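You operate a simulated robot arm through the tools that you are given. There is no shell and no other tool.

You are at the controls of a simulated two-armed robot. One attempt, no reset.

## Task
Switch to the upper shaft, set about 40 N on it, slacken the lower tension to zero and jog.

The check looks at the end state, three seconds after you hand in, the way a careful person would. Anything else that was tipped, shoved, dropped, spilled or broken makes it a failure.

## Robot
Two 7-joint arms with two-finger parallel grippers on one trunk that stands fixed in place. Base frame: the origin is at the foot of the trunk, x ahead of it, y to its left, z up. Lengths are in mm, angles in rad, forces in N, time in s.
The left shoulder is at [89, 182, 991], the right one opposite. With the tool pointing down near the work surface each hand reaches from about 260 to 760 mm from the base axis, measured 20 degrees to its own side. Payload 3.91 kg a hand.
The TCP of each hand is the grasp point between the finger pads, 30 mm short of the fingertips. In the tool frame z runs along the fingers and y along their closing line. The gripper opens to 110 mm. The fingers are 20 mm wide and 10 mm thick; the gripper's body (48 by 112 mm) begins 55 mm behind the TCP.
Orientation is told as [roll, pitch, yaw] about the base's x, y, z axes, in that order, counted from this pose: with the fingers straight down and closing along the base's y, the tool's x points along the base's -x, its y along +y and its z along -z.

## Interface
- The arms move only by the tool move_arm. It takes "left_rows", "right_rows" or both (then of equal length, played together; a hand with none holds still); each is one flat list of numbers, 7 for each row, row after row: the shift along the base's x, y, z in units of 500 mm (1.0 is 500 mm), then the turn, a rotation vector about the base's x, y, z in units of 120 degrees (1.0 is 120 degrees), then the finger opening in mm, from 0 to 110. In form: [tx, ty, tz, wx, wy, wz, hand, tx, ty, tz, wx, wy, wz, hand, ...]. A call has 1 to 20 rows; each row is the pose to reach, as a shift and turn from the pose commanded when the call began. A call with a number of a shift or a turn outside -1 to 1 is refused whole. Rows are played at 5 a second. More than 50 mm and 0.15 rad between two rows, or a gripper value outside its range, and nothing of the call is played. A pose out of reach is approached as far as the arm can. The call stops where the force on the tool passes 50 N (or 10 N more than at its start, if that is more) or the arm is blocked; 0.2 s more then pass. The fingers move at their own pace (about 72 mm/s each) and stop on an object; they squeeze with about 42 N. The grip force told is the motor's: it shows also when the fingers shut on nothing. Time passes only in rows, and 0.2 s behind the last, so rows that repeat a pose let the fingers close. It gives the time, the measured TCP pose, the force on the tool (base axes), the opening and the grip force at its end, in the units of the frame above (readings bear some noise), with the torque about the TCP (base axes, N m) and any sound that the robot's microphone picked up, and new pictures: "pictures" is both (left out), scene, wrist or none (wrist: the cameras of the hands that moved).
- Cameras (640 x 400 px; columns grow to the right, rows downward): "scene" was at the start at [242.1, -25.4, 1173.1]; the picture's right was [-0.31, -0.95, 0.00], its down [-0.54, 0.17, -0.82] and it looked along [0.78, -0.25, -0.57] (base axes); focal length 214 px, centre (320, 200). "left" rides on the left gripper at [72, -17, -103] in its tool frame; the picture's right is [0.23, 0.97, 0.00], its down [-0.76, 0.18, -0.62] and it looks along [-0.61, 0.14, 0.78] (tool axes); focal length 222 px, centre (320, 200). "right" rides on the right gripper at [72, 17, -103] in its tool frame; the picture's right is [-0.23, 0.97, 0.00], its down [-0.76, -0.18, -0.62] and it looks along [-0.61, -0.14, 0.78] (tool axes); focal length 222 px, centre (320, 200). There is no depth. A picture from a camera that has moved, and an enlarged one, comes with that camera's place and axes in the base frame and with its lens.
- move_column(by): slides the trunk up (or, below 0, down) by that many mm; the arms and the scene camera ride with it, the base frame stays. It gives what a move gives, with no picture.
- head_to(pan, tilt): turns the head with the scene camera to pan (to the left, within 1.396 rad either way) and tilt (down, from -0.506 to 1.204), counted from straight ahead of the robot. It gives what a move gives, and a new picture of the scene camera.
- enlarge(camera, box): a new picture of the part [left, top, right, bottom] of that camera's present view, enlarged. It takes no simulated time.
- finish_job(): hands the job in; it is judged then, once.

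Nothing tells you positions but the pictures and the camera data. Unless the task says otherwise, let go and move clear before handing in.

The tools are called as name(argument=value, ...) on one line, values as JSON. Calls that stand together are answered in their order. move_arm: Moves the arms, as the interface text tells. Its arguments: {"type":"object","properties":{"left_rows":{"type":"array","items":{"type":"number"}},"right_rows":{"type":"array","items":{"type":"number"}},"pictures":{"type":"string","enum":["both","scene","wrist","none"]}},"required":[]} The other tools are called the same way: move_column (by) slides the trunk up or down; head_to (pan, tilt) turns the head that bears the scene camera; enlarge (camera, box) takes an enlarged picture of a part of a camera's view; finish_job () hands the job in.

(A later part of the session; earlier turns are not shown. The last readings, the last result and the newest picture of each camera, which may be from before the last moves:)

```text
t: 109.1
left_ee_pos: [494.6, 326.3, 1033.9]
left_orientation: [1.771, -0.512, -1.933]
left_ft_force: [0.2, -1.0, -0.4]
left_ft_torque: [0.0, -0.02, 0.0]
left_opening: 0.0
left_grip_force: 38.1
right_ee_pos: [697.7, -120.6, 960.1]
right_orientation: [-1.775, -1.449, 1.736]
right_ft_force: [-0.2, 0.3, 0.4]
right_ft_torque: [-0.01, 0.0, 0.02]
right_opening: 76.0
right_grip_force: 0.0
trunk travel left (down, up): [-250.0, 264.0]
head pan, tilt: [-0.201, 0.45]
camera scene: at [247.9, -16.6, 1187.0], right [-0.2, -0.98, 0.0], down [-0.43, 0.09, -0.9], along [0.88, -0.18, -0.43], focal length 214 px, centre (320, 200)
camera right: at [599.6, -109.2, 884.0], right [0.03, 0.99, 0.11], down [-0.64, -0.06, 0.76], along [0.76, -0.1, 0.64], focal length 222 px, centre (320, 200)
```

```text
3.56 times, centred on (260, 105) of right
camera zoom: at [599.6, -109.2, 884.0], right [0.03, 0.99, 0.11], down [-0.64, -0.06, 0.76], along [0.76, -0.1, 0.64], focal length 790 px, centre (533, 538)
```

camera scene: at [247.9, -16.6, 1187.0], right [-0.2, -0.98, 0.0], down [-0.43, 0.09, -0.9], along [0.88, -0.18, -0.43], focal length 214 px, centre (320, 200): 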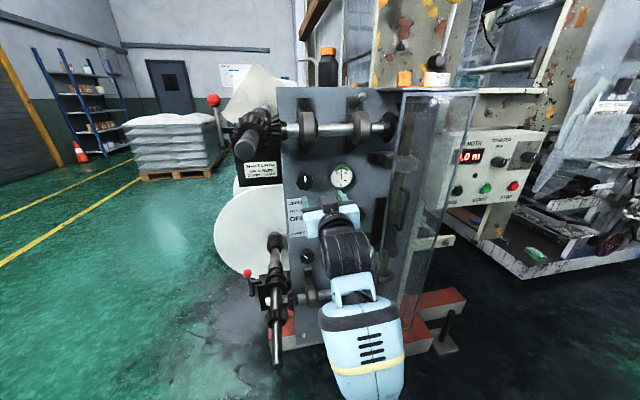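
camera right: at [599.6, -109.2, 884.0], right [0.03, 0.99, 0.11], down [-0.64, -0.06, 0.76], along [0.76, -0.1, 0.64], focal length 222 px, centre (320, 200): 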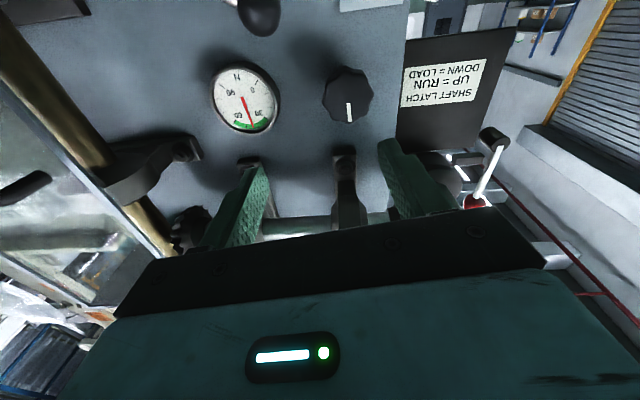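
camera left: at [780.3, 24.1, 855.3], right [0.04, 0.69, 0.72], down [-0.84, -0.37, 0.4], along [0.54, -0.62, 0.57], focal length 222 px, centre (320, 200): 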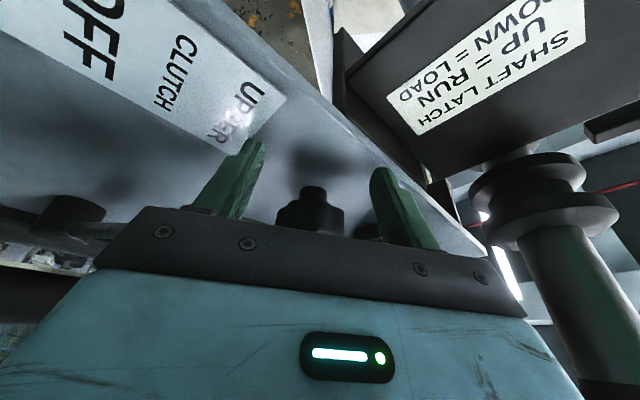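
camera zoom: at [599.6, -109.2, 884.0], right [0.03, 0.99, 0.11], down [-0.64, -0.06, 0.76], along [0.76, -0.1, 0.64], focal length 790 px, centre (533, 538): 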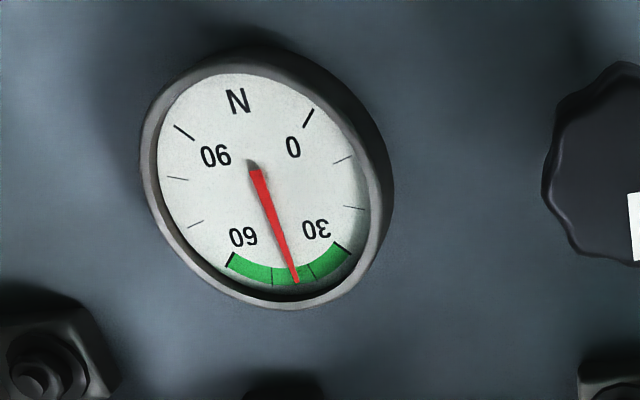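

On release the hand sprang a little and the knob followed to about 45 N, so I must trim it back ~14°. At this roll the arm leans on the chest; rolled back near -41° it tracks cleanly, so I roll there first.

move_arm(right_rows=[0, 0, 0, -0.06, 0, 0, 76, 0, 0, 0, -0.12, 0, 0, 76, 0, 0, 0, -0.18, 0, 0, 76, 0, 0, 0, -0.24, 0, 0, 76, 0, 0, 0, -0.29, 0, 0, 76, 0, 0, 0, -0.29, 0, 0, 76], pictures="wrist")

```text
t: 110.5
left_ee_pos: [495.7, 326.0, 1034.2]
left_orientation: [1.769, -0.512, -1.933]
left_ft_force: [0.1, 0.0, -0.1]
left_ft_torque: [0.01, 0.0, -0.02]
left_opening: 0.0
left_grip_force: 37.3
right_ee_pos: [695.2, -99.0, 956.7]
right_orientation: [-1.58, -0.88, 1.579]
right_ft_force: [-0.1, 0.0, -0.1]
right_ft_torque: [-0.03, 0.03, 0.02]
right_opening: 76.0
right_grip_force: 0.0
trunk travel left (down, up): [-250.0, 264.0]
head pan, tilt: [-0.201, 0.45]
camera right: at [593.2, -131.1, 888.3], right [0.0, 0.9, -0.45], down [-0.63, 0.35, 0.7], along [0.78, 0.28, 0.56], focal length 222 px, centre (320, 200)
```

right: 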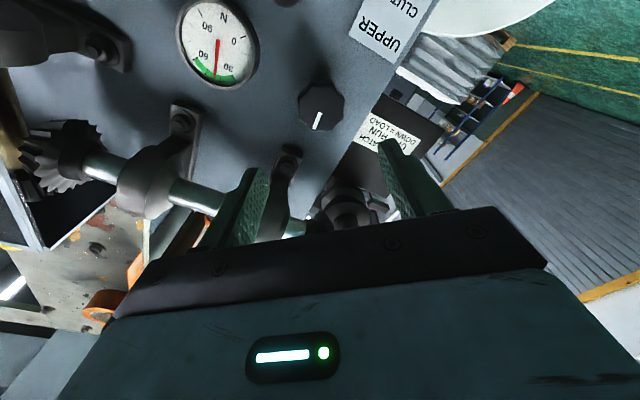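

move_arm(right_rows=[0.06, 0, 0.001, -0.04, 0, 0, 76, 0.13, 0, 0.002, -0.085, 0, 0, 76, 0.2, 0, 0.002, -0.085, 0, 0, 76, 0.26, 0, 0.002, -0.085, 0, 0, 76, 0.298, 0, 0.002, -0.085, 0, 0, 76, 0.298, 0, 0.002, -0.085, 0, 0, 60, 0.298, 0, 0.002, -0.085, 0, 0, 40, 0.298, 0, 0.002, -0.085, 0, 0, 30, 0.298, 0, 0.002, -0.085, 0, 0, 30], pictures="wrist")

enlarge(camera="scene", box=[310, 150, 380, 205])

```text
t: 112.5
left_ee_pos: [497.1, 326.4, 1035.1]
left_orientation: [1.77, -0.515, -1.932]
left_ft_force: [-0.1, 1.1, 0.5]
left_ft_torque: [-0.02, 0.0, 0.01]
left_opening: 0.0
left_grip_force: 37.5
right_ee_pos: [844.2, -95.6, 955.5]
right_orientation: [-1.575, -0.702, 1.579]
right_ft_force: [-2.7, 6.3, -7.7]
right_ft_torque: [0.0, -0.01, 0.66]
right_opening: 51.3
right_grip_force: 44.8
trunk travel left (down, up): [-250.0, 264.0]
head pan, tilt: [-0.201, 0.45]
camera right: at [742.8, -141.1, 894.9], right [0.0, 0.8, -0.6], down [-0.63, 0.46, 0.63], along [0.78, 0.38, 0.5], focal length 222 px, centre (320, 200)
```

right: 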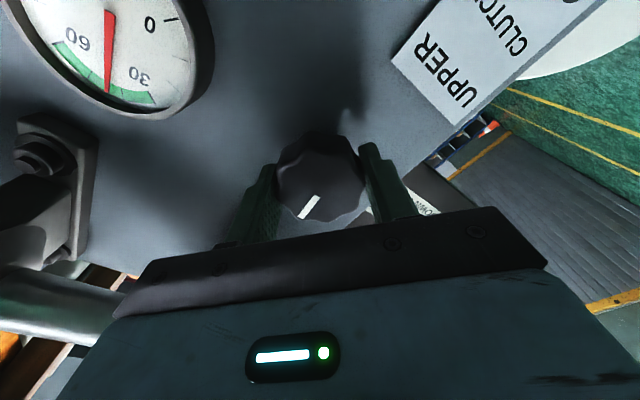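

```text
7.27 times, centred on (345, 178) of scene
camera zoom: at [248.7, -16.0, 1186.8], right [-0.2, -0.98, 0.0], down [-0.43, 0.09, -0.9], along [0.88, -0.18, -0.44], focal length 1560 px, centre (138, 364)
```

zoom: 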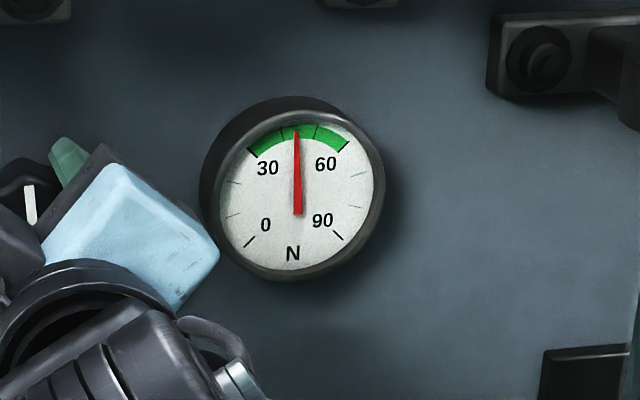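

Reads about 44 N now. I turn counterclockwise ~12° and check.

move_arm(right_rows=[0, 0, 0, -0.04, 0, 0, 30, 0, 0, 0, -0.08, 0, 0, 30, 0, 0, 0, -0.105, 0, 0, 30, 0, 0, 0, -0.105, 0, 0, 30], pictures="wrist")

enlarge(camera="scene", box=[310, 150, 380, 205])

```text
t: 113.5
left_ee_pos: [496.4, 326.4, 1032.1]
left_orientation: [1.77, -0.515, -1.935]
left_ft_force: [-0.3, -0.6, 0.2]
left_ft_torque: [0.0, -0.03, -0.01]
left_opening: 0.0
left_grip_force: 38.0
right_ee_pos: [845.1, -95.1, 954.0]
right_orientation: [-1.573, -0.482, 1.579]
right_ft_force: [-2.6, 11.3, -10.7]
right_ft_torque: [-0.03, 0.35, -0.22]
right_opening: 51.4
right_grip_force: 45.0
trunk travel left (down, up): [-250.0, 264.0]
head pan, tilt: [-0.201, 0.45]
camera right: at [742.9, -153.3, 906.3], right [0.0, 0.65, -0.76], down [-0.63, 0.59, 0.51], along [0.78, 0.48, 0.41], focal length 222 px, centre (320, 200)
```

right: 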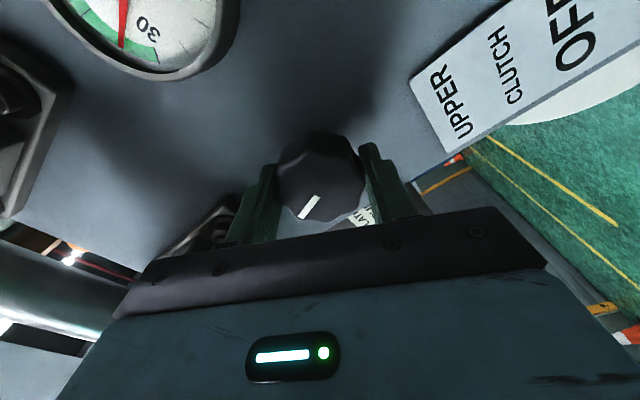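

```text
7.27 times, centred on (345, 178) of scene
camera zoom: at [248.9, -15.4, 1186.7], right [-0.2, -0.98, 0.0], down [-0.43, 0.09, -0.9], along [0.88, -0.18, -0.44], focal length 1560 px, centre (138, 364)
```

zoom: 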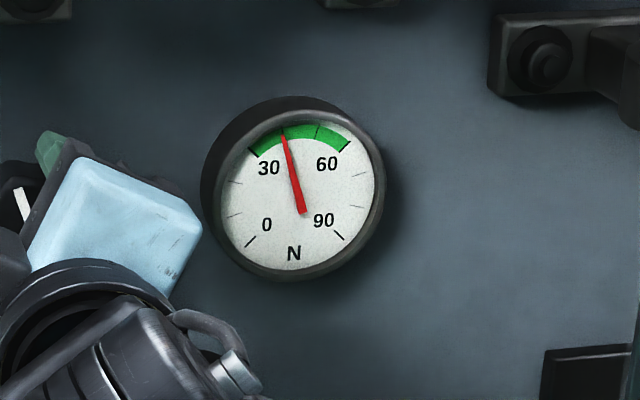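

At the 40 N tick. Before opening I relieve the small side load by shifting the hand command a few millimetres, so the release does not drag the knob.

move_arm(right_rows=[0, 0.004, -0.003, 0, 0, 0, 30, 0, 0.007, -0.0055, 0, 0, 0, 30, 0, 0.007, -0.0055, 0, 0, 0, 30], pictures="none")

```text
t: 114.3
left_ee_pos: [495.1, 325.5, 1034.3]
left_orientation: [1.771, -0.513, -1.933]
left_ft_force: [-1.0, 1.2, 0.2]
left_ft_torque: [-0.01, 0.01, -0.02]
left_opening: 0.3
left_grip_force: 37.4
right_ee_pos: [843.8, -96.0, 955.0]
right_orientation: [-1.577, -0.483, 1.576]
right_ft_force: [2.3, -2.4, -0.2]
right_ft_torque: [-0.01, 0.01, -0.21]
right_opening: 51.2
right_grip_force: 44.2
trunk travel left (down, up): [-250.0, 264.0]
head pan, tilt: [-0.201, 0.45]
```

Side load is now near zero. I open the fingers and back straight out.

move_arm(right_rows=[0, 0, 0, 0, 0, 0, 60, 0, 0, 0, 0, 0, 0, 76, 0, 0, 0, 0, 0, 0, 76, -0.06, 0, 0, 0, 0, 0, 76, -0.14, 0, 0, 0, 0, 0, 76, -0.22, 0, 0, 0, 0, 0, 76, -0.3, 0, 0, 0, 0, 0, 76], pictures="wrist")

enlarge(camera="scene", box=[280, 150, 380, 205])

enlarge(camera="right", box=[150, 0, 330, 110])

```text
t: 115.9
left_ee_pos: [495.7, 326.9, 1034.7]
left_orientation: [1.771, -0.513, -1.934]
left_ft_force: [0.7, 0.5, -0.4]
left_ft_torque: [0.0, 0.05, 0.0]
left_opening: 0.0
left_grip_force: 37.0
right_ee_pos: [693.1, -92.6, 954.5]
right_orientation: [-1.577, -0.483, 1.577]
right_ft_force: [-0.5, -0.6, 0.5]
right_ft_torque: [0.02, 0.02, -0.01]
right_opening: 76.1
right_grip_force: 0.3
trunk travel left (down, up): [-250.0, 264.0]
head pan, tilt: [-0.201, 0.45]
camera right: at [591.4, -150.5, 904.4], right [0.0, 0.65, -0.76], down [-0.63, 0.59, 0.51], along [0.78, 0.48, 0.41], focal length 222 px, centre (320, 200)
```

right: 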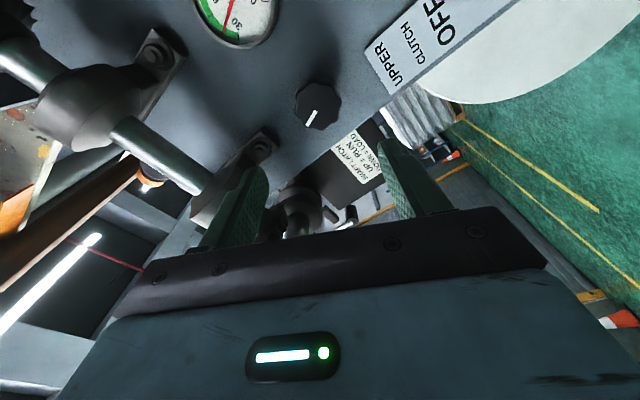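

```text
6.40 times, centred on (330, 178) of scene
camera zoom: at [247.9, -16.6, 1187.0], right [-0.2, -0.98, 0.0], down [-0.43, 0.09, -0.9], along [0.88, -0.18, -0.43], focal length 1373 px, centre (256, 344)
```

zoom: 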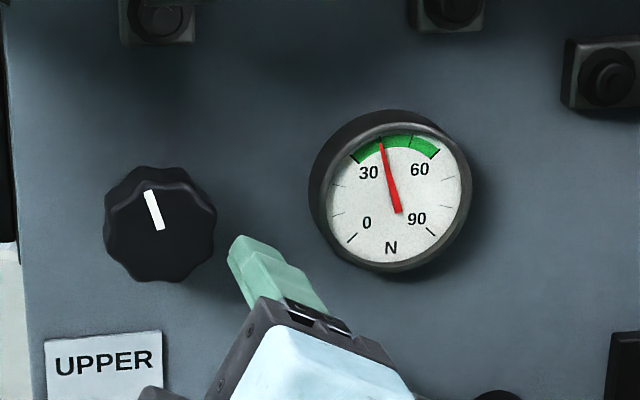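

```text
3.56 times, centred on (240, 55) of right
camera zoom: at [591.4, -150.5, 904.4], right [0.0, 0.65, -0.76], down [-0.63, 0.59, 0.51], along [0.78, 0.48, 0.41], focal length 790 px, centre (604, 716)
```

zoom: 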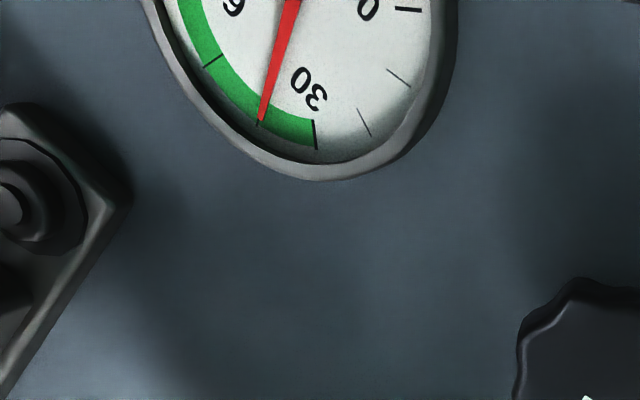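

The upper tension reads exactly 40 N after release. Now for the lower knob at (853, -93, 667): I lower the hand in front of it, rolled to about -15° for a counterclockwise stroke.

move_arm(right_rows=[-0.005, 0, -0.072, 0.049, 0, 0, 76, -0.005, 0, -0.144, 0.098, 0, 0, 76, -0.005, 0, -0.216, 0.146, 0, 0, 76, -0.005, 0, -0.288, 0.195, 0, 0, 76, -0.005, 0, -0.36, 0.244, 0, 0, 76, -0.005, 0, -0.432, 0.293, 0, 0, 76, -0.005, 0, -0.504, 0.341, 0, 0, 76, -0.005, 0, -0.575, 0.39, 0, 0, 76, -0.005, 0, -0.575, 0.39, 0, 0, 76], pictures="both")

```text
t: 117.9
left_ee_pos: [495.4, 326.5, 1034.3]
left_orientation: [1.769, -0.514, -1.935]
left_ft_force: [0.0, 0.0, -0.4]
left_ft_torque: [-0.01, -0.02, 0.01]
left_opening: 0.0
left_grip_force: 37.9
right_ee_pos: [690.7, -93.0, 666.4]
right_orientation: [-1.596, -1.303, 1.597]
right_ft_force: [-0.7, 0.4, 0.3]
right_ft_torque: [0.0, 0.01, -0.02]
right_opening: 76.0
right_grip_force: 0.0
right hand out of reach, approached as far as the arm can: row 8
trunk travel left (down, up): [-250.0, 264.0]
head pan, tilt: [-0.201, 0.45]
camera scene: at [248.3, -17.4, 1186.9], right [-0.2, -0.98, 0.0], down [-0.43, 0.09, -0.9], along [0.88, -0.18, -0.44], focal length 214 px, centre (320, 200)
camera right: at [589.8, -96.5, 591.7], right [0.0, 1.0, -0.04], down [-0.63, 0.03, 0.78], along [0.78, 0.02, 0.63], focal length 222 px, centre (320, 200)
```

scene: 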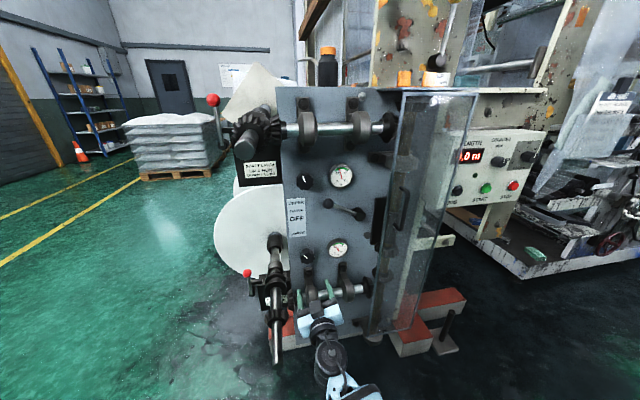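
right: 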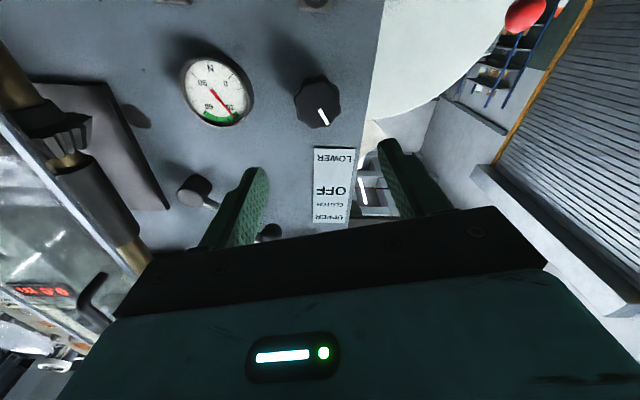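

The arm is near its stretch limit this low, so I raise the hand 100 mm and lower the trunk 100 mm, which gives more slack at the same place.

move_arm(right_rows=[0, 0, 0.07, 0, 0, 0, 76, 0, 0, 0.14, 0, 0, 0, 76, 0, 0, 0.2, 0, 0, 0, 76], pictures="none")

move_column(by=-100)

move_arm(right_rows=[0.08, -0.001, -0.001, 0, 0, 0, 76, 0.14, -0.002, -0.001, 0, 0, 0, 76, 0.14, -0.002, -0.001, 0, 0, 0, 76], pictures="both")

```text
t: 118.7
left_ee_pos: [495.8, 325.2, 1033.8]
left_orientation: [1.771, -0.511, -1.934]
left_ft_force: [-0.7, 0.2, 0.2]
left_ft_torque: [-0.01, 0.02, -0.04]
left_opening: 0.1
left_grip_force: 37.4
right_ee_pos: [691.3, -92.4, 765.4]
right_orientation: [-1.591, -1.302, 1.59]
right_ft_force: [-0.7, 0.4, 0.2]
right_ft_torque: [-0.01, -0.01, -0.03]
right_opening: 76.0
right_grip_force: 0.1
trunk travel left (down, up): [-250.0, 264.0]
head pan, tilt: [-0.201, 0.45]
```

```text
t: 120.0
left_ee_pos: [522.6, 326.4, 891.9]
left_orientation: [1.671, -0.544, -1.886]
left_ft_force: [0.5, 0.6, -0.7]
left_ft_torque: [0.02, 0.02, 0.0]
left_opening: 0.0
left_grip_force: 37.3
right_ee_pos: [690.9, -105.9, 658.4]
right_orientation: [-1.583, -1.262, 1.579]
right_ft_force: [0.5, -0.4, -0.7]
right_ft_torque: [0.02, -0.01, -0.02]
right_opening: 76.0
right_grip_force: 0.0
trunk travel left (down, up): [-150.0, 364.0]
head pan, tilt: [-0.201, 0.45]
```

```text
t: 120.8
left_ee_pos: [524.0, 325.6, 891.3]
left_orientation: [1.671, -0.544, -1.886]
left_ft_force: [-0.2, -0.3, -0.4]
left_ft_torque: [0.02, 0.02, 0.0]
left_opening: 0.0
left_grip_force: 37.8
right_ee_pos: [763.3, -110.4, 655.6]
right_orientation: [-1.577, -1.261, 1.563]
right_ft_force: [0.8, 0.2, 0.4]
right_ft_torque: [0.02, -0.01, 0.02]
right_opening: 75.9
right_grip_force: 0.1
trunk travel left (down, up): [-150.0, 364.0]
head pan, tilt: [-0.201, 0.45]
camera scene: at [285.7, -16.7, 1074.1], right [-0.2, -0.98, 0.0], down [-0.43, 0.09, -0.9], along [0.88, -0.18, -0.44], focal length 214 px, centre (320, 200)
camera right: at [660.0, -116.7, 581.6], right [0.01, 1.0, -0.08], down [-0.62, 0.07, 0.78], along [0.78, 0.04, 0.62], focal length 222 px, centre (320, 200)
```

scene: 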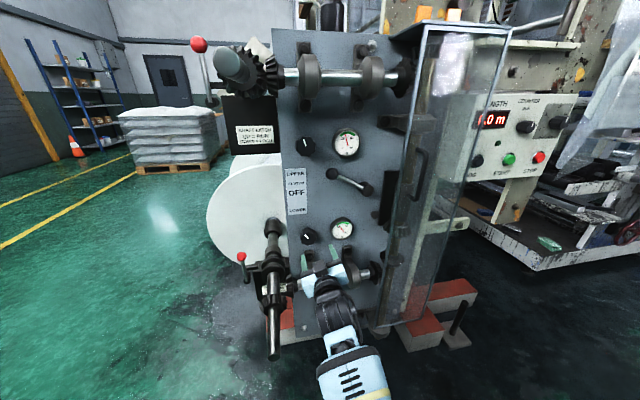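
right: 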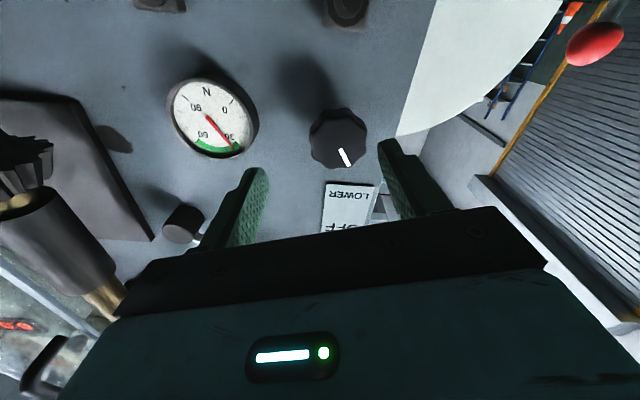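

The chest contact comes back with the trunk lower, so I return the trunk up and use a roll of about -40° instead, which was clean.

move_arm(right_rows=[-0.07, 0, 0, 0, 0, 0, 76, -0.14, 0, 0, 0, 0, 0, 76], pictures="none")

move_column(by=100)

move_arm(right_rows=[0, 0, -0.05, -0.05, 0, 0, 76, 0, 0, -0.1, -0.1, 0, 0, 76, 0, 0, -0.15, -0.15, 0, 0, 76, 0, 0, -0.2, -0.2, 0, 0, 76, 0.07, 0, -0.2, -0.2, 0, 0, 76, 0.14, 0, -0.2, -0.2, 0, 0, 76, 0.14, 0, -0.2, -0.2, 0, 0, 76], pictures="both")

```text
t: 121.6
left_ee_pos: [523.5, 326.7, 891.7]
left_orientation: [1.672, -0.544, -1.884]
left_ft_force: [-0.2, 0.4, -0.4]
left_ft_torque: [0.01, 0.03, 0.01]
left_opening: 0.3
left_grip_force: 37.8
right_ee_pos: [699.3, -123.2, 669.8]
right_orientation: [-1.67, -1.232, 1.639]
right_ft_force: [-0.6, -0.5, -0.4]
right_ft_torque: [0.0, 0.01, 0.0]
right_opening: 76.1
right_grip_force: 0.1
trunk travel left (down, up): [-150.0, 364.0]
head pan, tilt: [-0.201, 0.45]
stopped in row 2 (right hand): the arm was blocked; the commanded pose is now the measured one
```

```text
t: 123.0
left_ee_pos: [524.4, 325.4, 991.2]
left_orientation: [1.669, -0.544, -1.885]
left_ft_force: [0.3, 0.4, -0.2]
left_ft_torque: [-0.01, -0.02, 0.0]
left_opening: 0.1
left_grip_force: 37.3
right_ee_pos: [700.0, -136.8, 765.8]
right_orientation: [-1.661, -1.194, 1.623]
right_ft_force: [0.6, -0.6, 0.3]
right_ft_torque: [-0.01, -0.04, -0.01]
right_opening: 75.8
right_grip_force: 0.1
trunk travel left (down, up): [-250.0, 264.0]
head pan, tilt: [-0.201, 0.45]
```

```text
t: 124.6
left_ee_pos: [523.0, 326.3, 991.1]
left_orientation: [1.671, -0.545, -1.885]
left_ft_force: [-0.5, 0.2, 0.7]
left_ft_torque: [-0.01, 0.01, 0.02]
left_opening: 0.0
left_grip_force: 37.9
right_ee_pos: [768.9, -142.9, 661.9]
right_orientation: [-1.616, -0.786, 1.582]
right_ft_force: [0.3, 0.2, 0.6]
right_ft_torque: [0.02, -0.03, -0.01]
right_opening: 75.8
right_grip_force: 0.0
trunk travel left (down, up): [-250.0, 264.0]
head pan, tilt: [-0.201, 0.45]
camera scene: at [248.2, -16.8, 1186.9], right [-0.2, -0.98, 0.0], down [-0.43, 0.09, -0.9], along [0.88, -0.18, -0.44], focal length 214 px, centre (320, 200)
camera right: at [668.3, -180.7, 594.7], right [0.03, 0.85, -0.53], down [-0.64, 0.43, 0.64], along [0.77, 0.31, 0.55], focal length 222 px, centre (320, 200)
```

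scene: 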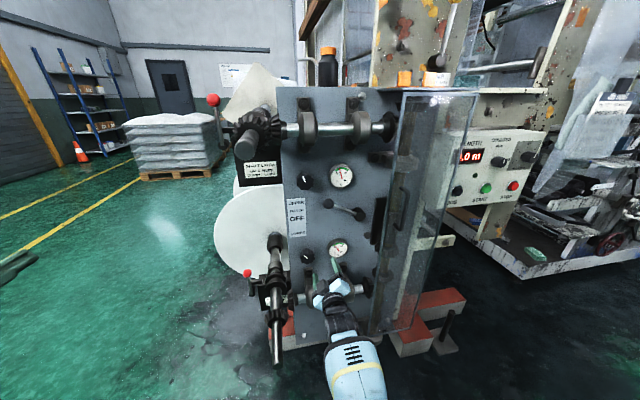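
right: 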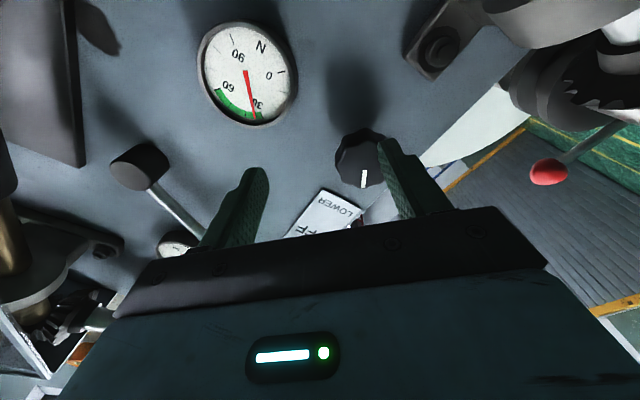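

Tracking is good again, but the hand is 48 mm to the right. I shift left onto the knob's axis and straighten the tool.

move_arm(right_rows=[0, 0.05, 0.005, 0, 0.008, 0.005, 76, 0, 0.096, 0.008, 0, 0.015, 0.01, 76, 0, 0.096, 0.008, 0, 0.015, 0.01, 76], pictures="wrist")

```text
t: 125.6
left_ee_pos: [522.6, 327.7, 991.9]
left_orientation: [1.672, -0.546, -1.885]
left_ft_force: [0.5, 0.0, 0.2]
left_ft_torque: [-0.01, -0.01, -0.01]
left_opening: 0.2
left_grip_force: 37.9
right_ee_pos: [779.0, -106.9, 677.9]
right_orientation: [-1.599, -0.783, 1.573]
right_ft_force: [-0.4, 0.3, 0.8]
right_ft_torque: [-0.02, 0.0, -0.03]
right_opening: 76.0
right_grip_force: 0.1
trunk travel left (down, up): [-250.0, 264.0]
head pan, tilt: [-0.201, 0.45]
stopped in row 3 (right hand): the arm was blocked; the commanded pose is now the measured one
camera right: at [677.2, -144.8, 612.3], right [0.03, 0.85, -0.53], down [-0.63, 0.42, 0.65], along [0.78, 0.32, 0.54], focal length 222 px, centre (320, 200)
```

right: 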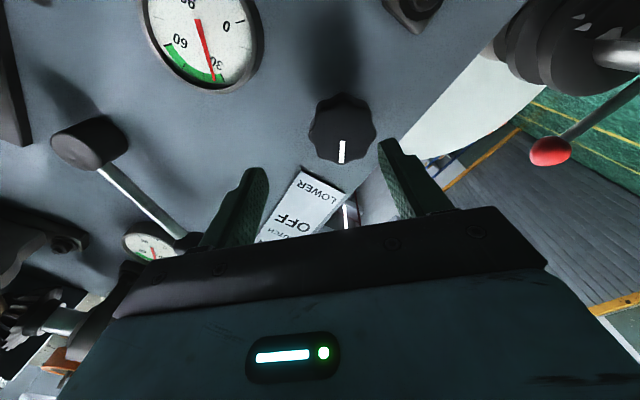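

Contact again. Let me look down at where the arm touches the body.

head_to(pan=-0.5, tilt=1.15)

```text
t: 126.6
left_ee_pos: [522.9, 326.1, 990.3]
left_orientation: [1.673, -0.546, -1.885]
left_ft_force: [0.6, -0.5, 0.2]
left_ft_torque: [-0.01, -0.02, -0.01]
left_opening: 0.0
left_grip_force: 37.7
right_ee_pos: [778.9, -106.2, 677.6]
right_orientation: [-1.598, -0.784, 1.572]
right_ft_force: [1.2, 0.6, 0.4]
right_ft_torque: [0.01, -0.02, 0.01]
right_opening: 75.8
right_grip_force: 0.0
trunk travel left (down, up): [-250.0, 264.0]
head pan, tilt: [-0.499, 1.15]
camera scene: at [210.4, -26.8, 1131.7], right [-0.48, -0.88, 0.0], down [-0.8, 0.44, -0.41], along [0.36, -0.2, -0.91], focal length 214 px, centre (320, 200)
```

scene: 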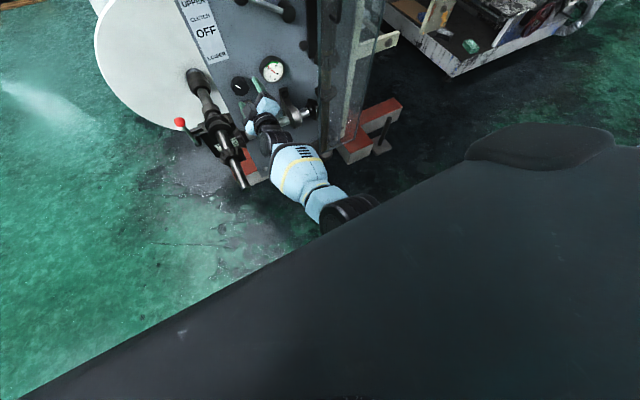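

The right elbow has drifted inward under the chest. Yawing the tool to the left (+17°) puts the wrist and elbow further right; I do this while lining up with the lower knob.

move_arm(right_rows=[-0.06, -0.04, 0, 0, 0, 0.03, 76, -0.06, -0.07, -0.01, 0, 0, 0.06, 76, -0.04, -0.06, -0.02, 0, 0, 0.1, 76, -0.024, -0.033, -0.024, 0, 0, 0.142, 76, -0.024, -0.033, -0.024, 0, 0, 0.142, 76], pictures="wrist")

```text
t: 127.8
left_ee_pos: [524.2, 327.5, 992.1]
left_orientation: [1.672, -0.545, -1.885]
left_ft_force: [-0.1, -0.4, -0.1]
left_ft_torque: [-0.03, -0.03, -0.02]
left_opening: 0.0
left_grip_force: 38.0
right_ee_pos: [765.8, -117.6, 666.0]
right_orientation: [-1.598, -0.789, 1.875]
right_ft_force: [-0.5, 0.0, 0.2]
right_ft_torque: [-0.01, 0.01, -0.01]
right_opening: 75.8
right_grip_force: 0.1
trunk travel left (down, up): [-250.0, 264.0]
head pan, tilt: [-0.499, 1.15]
camera right: at [680.5, -185.5, 601.1], right [-0.23, 0.82, -0.52], down [-0.73, 0.22, 0.65], along [0.65, 0.53, 0.55], focal length 222 px, centre (320, 200)
```

right: 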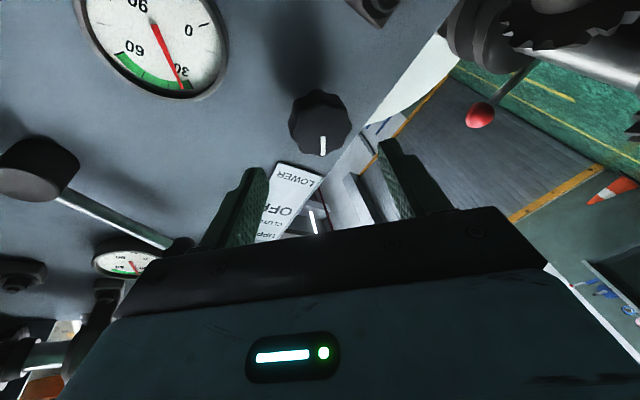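

The hand tracks well here and the knob is on the line. I slide in over the lower knob and close.

move_arm(right_rows=[0.05, 0.011, 0, 0, 0, 0, 76, 0.1, 0.022, -0.001, 0, 0, 0, 76, 0.135, 0.03, -0.002, 0, 0, 0, 76, 0.156, 0.0344, -0.002, 0, 0, 0, 76, 0.156, 0.0344, -0.002, 0, 0, 0, 76], pictures="wrist")

```text
t: 129.0
left_ee_pos: [523.5, 326.2, 991.9]
left_orientation: [1.67, -0.546, -1.884]
left_ft_force: [-0.1, 0.4, -0.3]
left_ft_torque: [0.03, 0.01, 0.01]
left_opening: 0.0
left_grip_force: 38.1
right_ee_pos: [817.7, -108.8, 670.6]
right_orientation: [-1.598, -0.789, 1.873]
right_ft_force: [0.0, 0.4, -0.9]
right_ft_torque: [0.01, 0.01, 0.01]
right_opening: 76.3
right_grip_force: 0.1
right hand out of reach, approached as far as the arm can: row 3, 4, 5
trunk travel left (down, up): [-250.0, 264.0]
head pan, tilt: [-0.499, 1.15]
camera right: at [732.4, -175.9, 605.4], right [-0.23, 0.82, -0.52], down [-0.72, 0.22, 0.65], along [0.65, 0.53, 0.55], focal length 222 px, centre (320, 200)
```

right: 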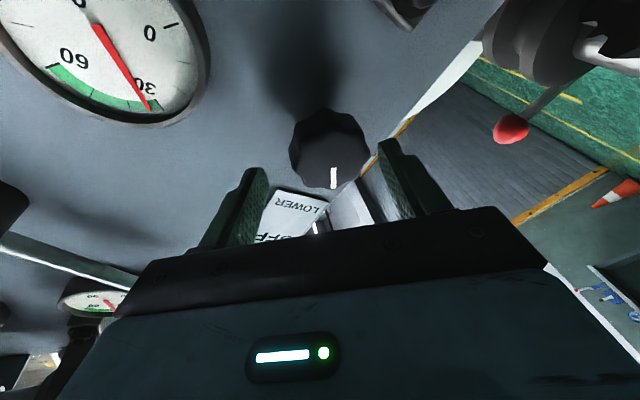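

Here the arm is truly at full stretch at x≈818. I back off a little, lower the trunk 60 mm while keeping the hand height, and approach again.

move_arm(right_rows=[-0.06, -0.016, 0.03, 0, 0, 0, 76, -0.12, -0.036, 0.07, 0, 0, 0, 76, -0.12, -0.036, 0.11, 0, 0, 0, 76], pictures="none")

move_column(by=-60)

move_arm(right_rows=[0.05, 0.012, 0, 0, 0, 0, 76, 0.05, 0.012, 0, 0, 0, 0, 76], pictures="wrist")

```text
t: 129.8
left_ee_pos: [523.9, 325.5, 991.8]
left_orientation: [1.673, -0.543, -1.886]
left_ft_force: [-0.1, 0.9, 1.1]
left_ft_torque: [0.02, 0.03, 0.03]
left_opening: 0.0
left_grip_force: 37.2
right_ee_pos: [758.4, -126.0, 724.1]
right_orientation: [-1.593, -0.787, 1.87]
right_ft_force: [0.0, -0.4, -0.6]
right_ft_torque: [0.05, 0.03, -0.02]
right_opening: 75.6
right_grip_force: 0.1
trunk travel left (down, up): [-250.0, 264.0]
head pan, tilt: [-0.499, 1.15]
```

```text
t: 130.8
left_ee_pos: [523.3, 327.4, 933.2]
left_orientation: [1.672, -0.543, -1.887]
left_ft_force: [0.7, 0.3, -0.6]
left_ft_torque: [0.04, 0.02, -0.02]
left_opening: 0.1
left_grip_force: 37.5
right_ee_pos: [758.7, -126.5, 665.4]
right_orientation: [-1.598, -0.787, 1.874]
right_ft_force: [0.3, 0.2, 0.2]
right_ft_torque: [-0.02, 0.03, 0.0]
right_opening: 76.0
right_grip_force: 0.1
trunk travel left (down, up): [-190.0, 324.0]
head pan, tilt: [-0.499, 1.15]
```

```text
t: 131.4
left_ee_pos: [524.6, 326.8, 930.7]
left_orientation: [1.67, -0.545, -1.885]
left_ft_force: [-0.4, -0.3, -0.8]
left_ft_torque: [0.01, -0.01, 0.04]
left_opening: 0.0
left_grip_force: 37.7
right_ee_pos: [783.6, -120.7, 665.9]
right_orientation: [-1.597, -0.79, 1.873]
right_ft_force: [-0.5, 0.4, -0.1]
right_ft_torque: [0.0, 0.0, 0.01]
right_opening: 76.0
right_grip_force: 0.1
trunk travel left (down, up): [-190.0, 324.0]
head pan, tilt: [-0.499, 1.15]
camera right: at [697.9, -187.4, 600.2], right [-0.23, 0.82, -0.53], down [-0.73, 0.22, 0.65], along [0.65, 0.53, 0.55], focal length 222 px, centre (320, 200)
```

right: 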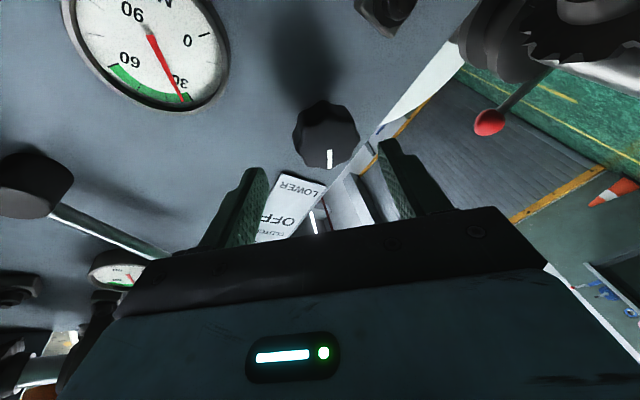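

Good tracking. I slide in the last 60 mm and close on the lower knob.

move_arm(right_rows=[0.04, 0.0137, -0.001, 0, 0, 0, 76, 0.08, 0.0273, -0.002, 0, 0, 0, 76, 0.12, 0.041, -0.002, 0, 0, 0, 76, 0.12, 0.041, -0.002, 0, 0, 0, 76], pictures="wrist")

```text
t: 132.4
left_ee_pos: [523.4, 327.8, 931.4]
left_orientation: [1.672, -0.544, -1.885]
left_ft_force: [-0.7, -0.1, 0.5]
left_ft_torque: [-0.02, 0.02, 0.01]
left_opening: 0.0
left_grip_force: 37.7
right_ee_pos: [842.2, -98.0, 664.5]
right_orientation: [-1.599, -0.79, 1.876]
right_ft_force: [0.1, -0.4, 0.4]
right_ft_torque: [0.0, -0.01, 0.03]
right_opening: 75.7
right_grip_force: 0.2
trunk travel left (down, up): [-190.0, 324.0]
head pan, tilt: [-0.499, 1.15]
camera right: at [757.4, -166.2, 600.2], right [-0.23, 0.82, -0.52], down [-0.73, 0.22, 0.65], along [0.65, 0.53, 0.55], focal length 222 px, centre (320, 200)
```

right: 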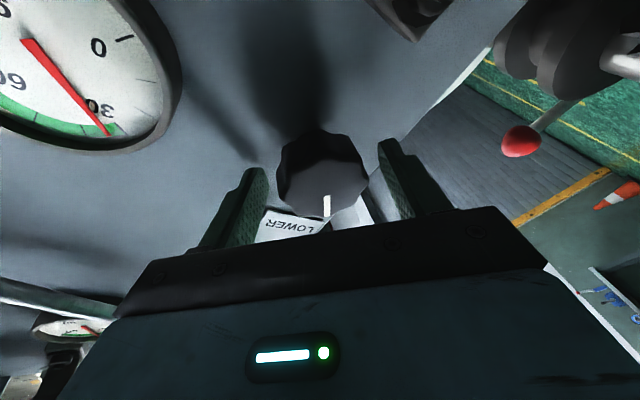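

Centred on the knob. I close and turn counterclockwise 50°.

move_arm(right_rows=[0, 0, 0, 0, 0, 0, 60, 0, 0, 0, 0, 0, 0, 40, 0, 0, 0, 0, 0, 0, 30, 0, 0, 0, 0, 0, 0, 30, 0, 0, 0.001, -0.06, 0, 0, 30, 0, 0.001, 0.002, -0.12, 0, 0, 30, 0, 0.001, 0.003, -0.18, 0, 0, 30, 0, 0.002, 0.004, -0.24, 0, 0, 30, 0, 0.002, 0.005, -0.3, 0, 0, 30, 0, 0.003, 0.006, -0.36, 0, 0, 30, 0, 0.003, 0.007, -0.417, 0, 0, 30, 0, 0.003, 0.007, -0.417, 0, 0, 30], pictures="wrist")

head_to(pan=-0.25, tilt=0.5)

enlarge(camera="scene", box=[270, 120, 390, 280])

```text
t: 135.0
left_ee_pos: [524.0, 326.4, 931.2]
left_orientation: [1.673, -0.545, -1.885]
left_ft_force: [0.5, 0.7, 0.8]
left_ft_torque: [0.0, -0.01, 0.0]
left_opening: 0.1
left_grip_force: 37.8
right_ee_pos: [842.1, -97.4, 668.4]
right_orientation: [-1.365, 0.063, 1.785]
right_ft_force: [-3.6, 3.6, 0.0]
right_ft_torque: [0.0, -0.47, 0.16]
right_opening: 53.0
right_grip_force: 45.3
trunk travel left (down, up): [-190.0, 324.0]
head pan, tilt: [-0.499, 1.15]
camera right: at [757.1, -191.3, 677.1], right [-0.23, 0.12, -0.97], down [-0.73, 0.64, 0.25], along [0.65, 0.76, -0.06], focal length 222 px, centre (320, 200)
```

right: 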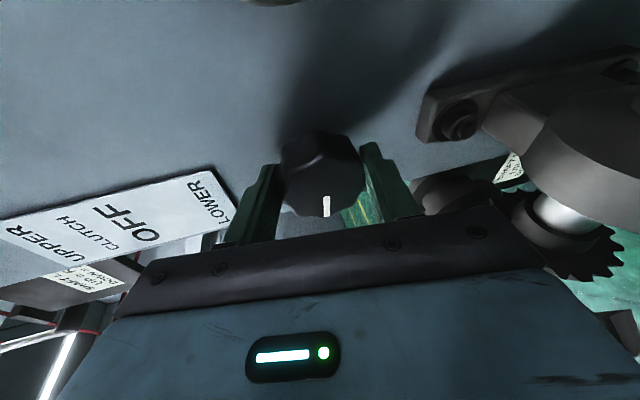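

```text
t: 136.1
left_ee_pos: [523.2, 326.8, 931.4]
left_orientation: [1.671, -0.543, -1.887]
left_ft_force: [-0.2, 0.4, 0.2]
left_ft_torque: [0.02, 0.01, 0.02]
left_opening: 0.0
left_grip_force: 37.5
right_ee_pos: [844.5, -98.1, 668.2]
right_orientation: [-1.368, 0.061, 1.784]
right_ft_force: [-2.8, 4.3, -0.8]
right_ft_torque: [0.01, -0.53, 0.37]
right_opening: 52.8
right_grip_force: 45.5
trunk travel left (down, up): [-190.0, 324.0]
head pan, tilt: [-0.25, 0.499]
camera scene: at [267.0, -20.4, 1116.8], right [-0.25, -0.97, 0.0], down [-0.46, 0.12, -0.88], along [0.85, -0.22, -0.48], focal length 214 px, centre (320, 200)
```

scene: 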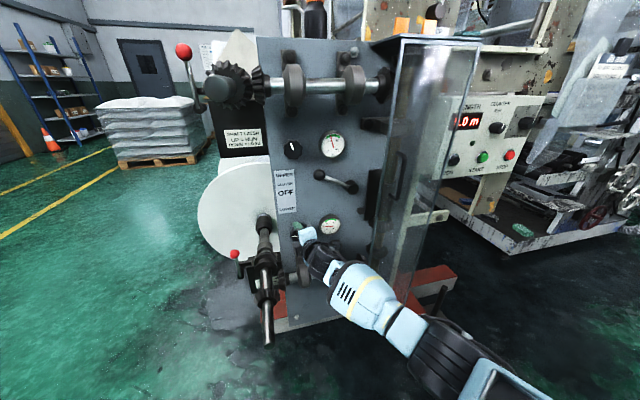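

```text
2.50 times, centred on (330, 200) of scene
camera zoom: at [267.0, -20.4, 1116.8], right [-0.25, -0.97, 0.0], down [-0.46, 0.12, -0.88], along [0.85, -0.22, -0.48], focal length 536 px, centre (295, 200)
```

zoom: 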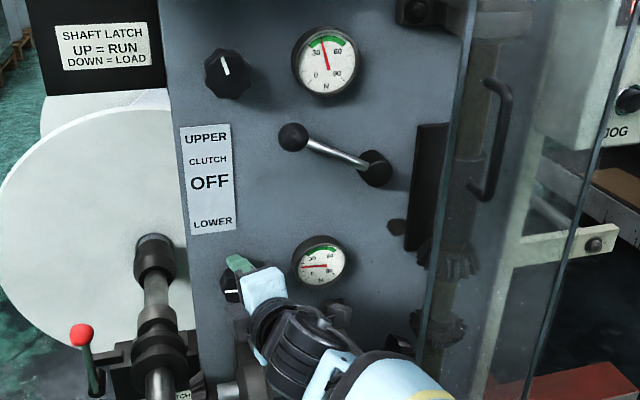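

The lower dial dropped to about 15 N with very little side load. I keep turning counterclockwise in the same grip.

move_arm(right_rows=[0, 0.001, 0.0005, -0.06, 0, 0, 30, 0, 0.002, 0.001, -0.12, 0, 0, 30, 0, 0.003, 0.001, -0.18, 0, 0, 30, 0, 0.005, 0.001, -0.24, 0, 0, 30, 0, 0.006, 0, -0.3, 0, 0, 30, 0, 0.007, 0, -0.35, 0, 0, 30, 0, 0.007, 0, -0.35, 0, 0, 30], pictures="wrist")

enlarge(camera="scene", box=[290, 205, 370, 255])

```text
t: 137.7
left_ee_pos: [523.4, 326.4, 931.5]
left_orientation: [1.672, -0.543, -1.883]
left_ft_force: [0.0, -0.4, -0.3]
left_ft_torque: [-0.02, -0.01, 0.01]
left_opening: 0.0
left_grip_force: 37.3
right_ee_pos: [842.1, -95.1, 669.7]
right_orientation: [-1.171, 0.776, 1.866]
right_ft_force: [3.4, 1.4, 5.6]
right_ft_torque: [0.03, -0.47, 0.74]
right_opening: 52.9
right_grip_force: 45.0
trunk travel left (down, up): [-190.0, 324.0]
head pan, tilt: [-0.25, 0.499]
camera right: at [756.9, -158.6, 737.7], right [-0.23, -0.56, -0.8], down [-0.72, 0.65, -0.24], along [0.65, 0.52, -0.55], focal length 222 px, centre (320, 200)
```

right: 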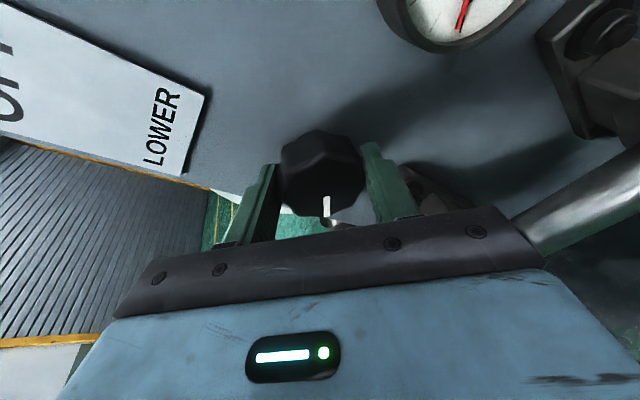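

```text
8.00 times, centred on (330, 230) of scene
camera zoom: at [266.8, -20.6, 1117.0], right [-0.25, -0.97, 0.0], down [-0.46, 0.12, -0.88], along [0.85, -0.22, -0.48], focal length 1716 px, centre (240, -40)
```

zoom: 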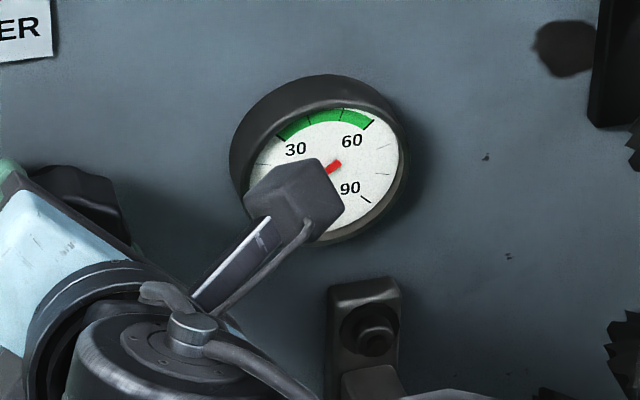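

The needle is now near zero, though partly hidden. I turn a little more, gently, to reach the end stop.

move_arm(right_rows=[0, 0, 0, -0.025, 0, 0, 30, 0, 0, 0, -0.05, 0, 0, 30, 0, 0, 0, -0.075, 0, 0, 30, 0, 0, 0, -0.075, 0, 0, 30], pictures="wrist")

```text
t: 138.7
left_ee_pos: [522.9, 326.3, 931.7]
left_orientation: [1.672, -0.544, -1.885]
left_ft_force: [-0.5, 0.0, -0.1]
left_ft_torque: [0.01, 0.03, 0.03]
left_opening: 0.0
left_grip_force: 38.2
right_ee_pos: [842.8, -93.9, 670.2]
right_orientation: [-1.096, 0.922, 1.923]
right_ft_force: [3.3, 2.4, 9.0]
right_ft_torque: [0.73, -0.27, 0.39]
right_opening: 52.9
right_grip_force: 45.0
trunk travel left (down, up): [-190.0, 324.0]
head pan, tilt: [-0.25, 0.499]
camera right: at [757.0, -146.8, 746.6], right [-0.23, -0.67, -0.7], down [-0.72, 0.6, -0.34], along [0.65, 0.43, -0.62], focal length 222 px, centre (320, 200)
```

right: 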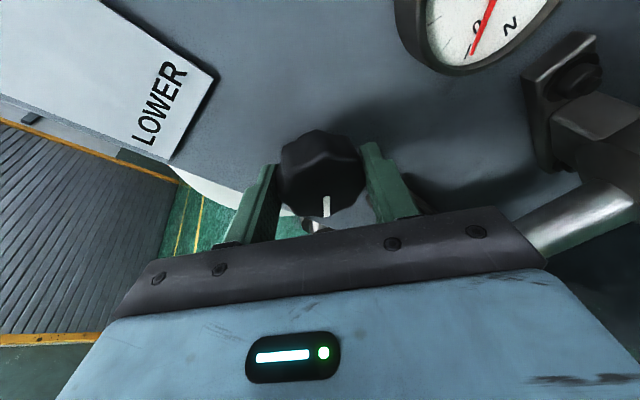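

Torque about x rose to 0.73 N·m, so the knob is at its stop. I check the dial in the wrist view, then release.

enlarge(camera="right", box=[390, 0, 570, 90])

move_arm(right_rows=[0, 0, 0, 0.008, 0, 0, 30, 0, 0, -0.003, 0.008, 0, 0, 30, 0, 0, -0.003, 0.008, 0, 0, 60, 0, 0, -0.003, 0.008, 0, 0, 76, 0, 0, -0.003, 0.008, 0, 0, 76, -0.05, -0.01, 0, 0.008, 0, 0, 76, -0.12, -0.025, 0, 0.008, 0, 0, 76, -0.2, -0.05, 0, 0.008, 0, 0, 76, -0.28, -0.09, 0, 0.008, 0, 0, 76], pictures="both")

enlarge(camera="scene", box=[270, 120, 390, 260])

```text
3.56 times, centred on (480, 45) of right
camera zoom: at [757.0, -146.8, 746.6], right [-0.23, -0.67, -0.7], down [-0.72, 0.6, -0.34], along [0.65, 0.43, -0.62], focal length 790 px, centre (-249, 751)
```

zoom: 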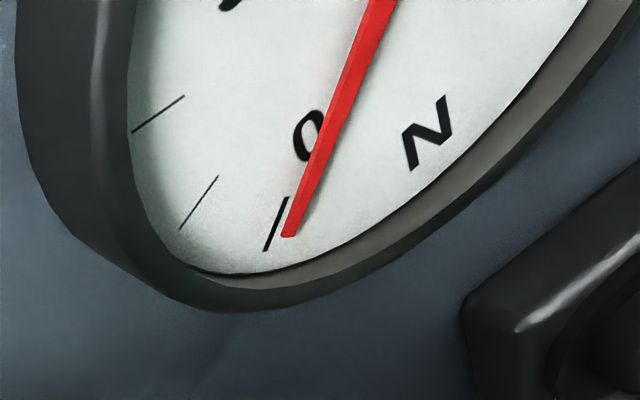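

```text
t: 140.7
left_ee_pos: [523.8, 326.4, 931.7]
left_orientation: [1.671, -0.544, -1.885]
left_ft_force: [-0.1, 1.0, 0.5]
left_ft_torque: [0.01, -0.02, 0.01]
left_opening: 0.0
left_grip_force: 37.6
right_ee_pos: [701.9, -139.9, 668.0]
right_orientation: [-1.104, 0.906, 1.916]
right_ft_force: [-0.6, 0.2, 0.2]
right_ft_torque: [0.02, -0.01, -0.01]
right_opening: 76.0
right_grip_force: 0.1
trunk travel left (down, up): [-190.0, 324.0]
head pan, tilt: [-0.25, 0.499]
camera scene: at [267.1, -20.8, 1116.9], right [-0.25, -0.97, 0.0], down [-0.46, 0.12, -0.88], along [0.85, -0.22, -0.48], focal length 214 px, centre (320, 200)
camera right: at [616.4, -193.6, 745.2], right [-0.23, -0.66, -0.72], down [-0.72, 0.61, -0.33], along [0.65, 0.44, -0.62], focal length 222 px, centre (320, 200)
```

scene: 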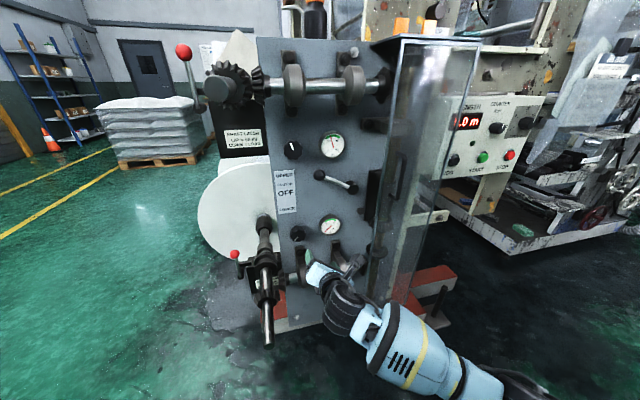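
right: 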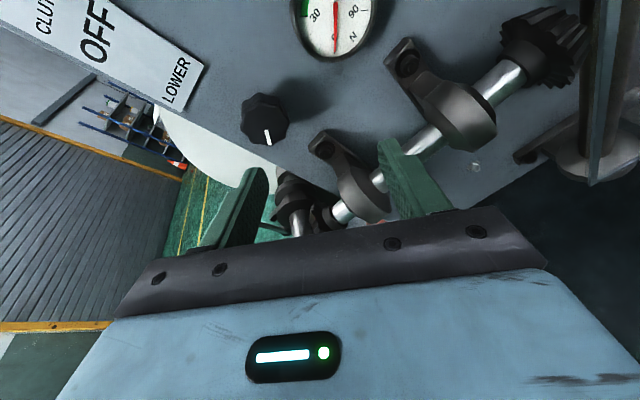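

```text
2.86 times, centred on (330, 190) of scene
camera zoom: at [267.1, -20.8, 1116.9], right [-0.25, -0.97, 0.0], down [-0.46, 0.12, -0.88], along [0.85, -0.22, -0.48], focal length 613 px, centre (291, 229)
```

zoom: 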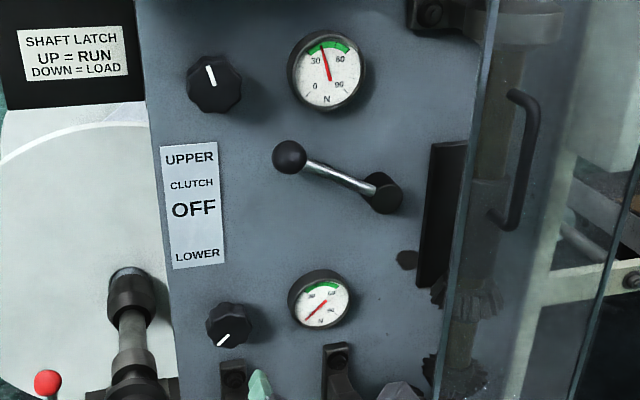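

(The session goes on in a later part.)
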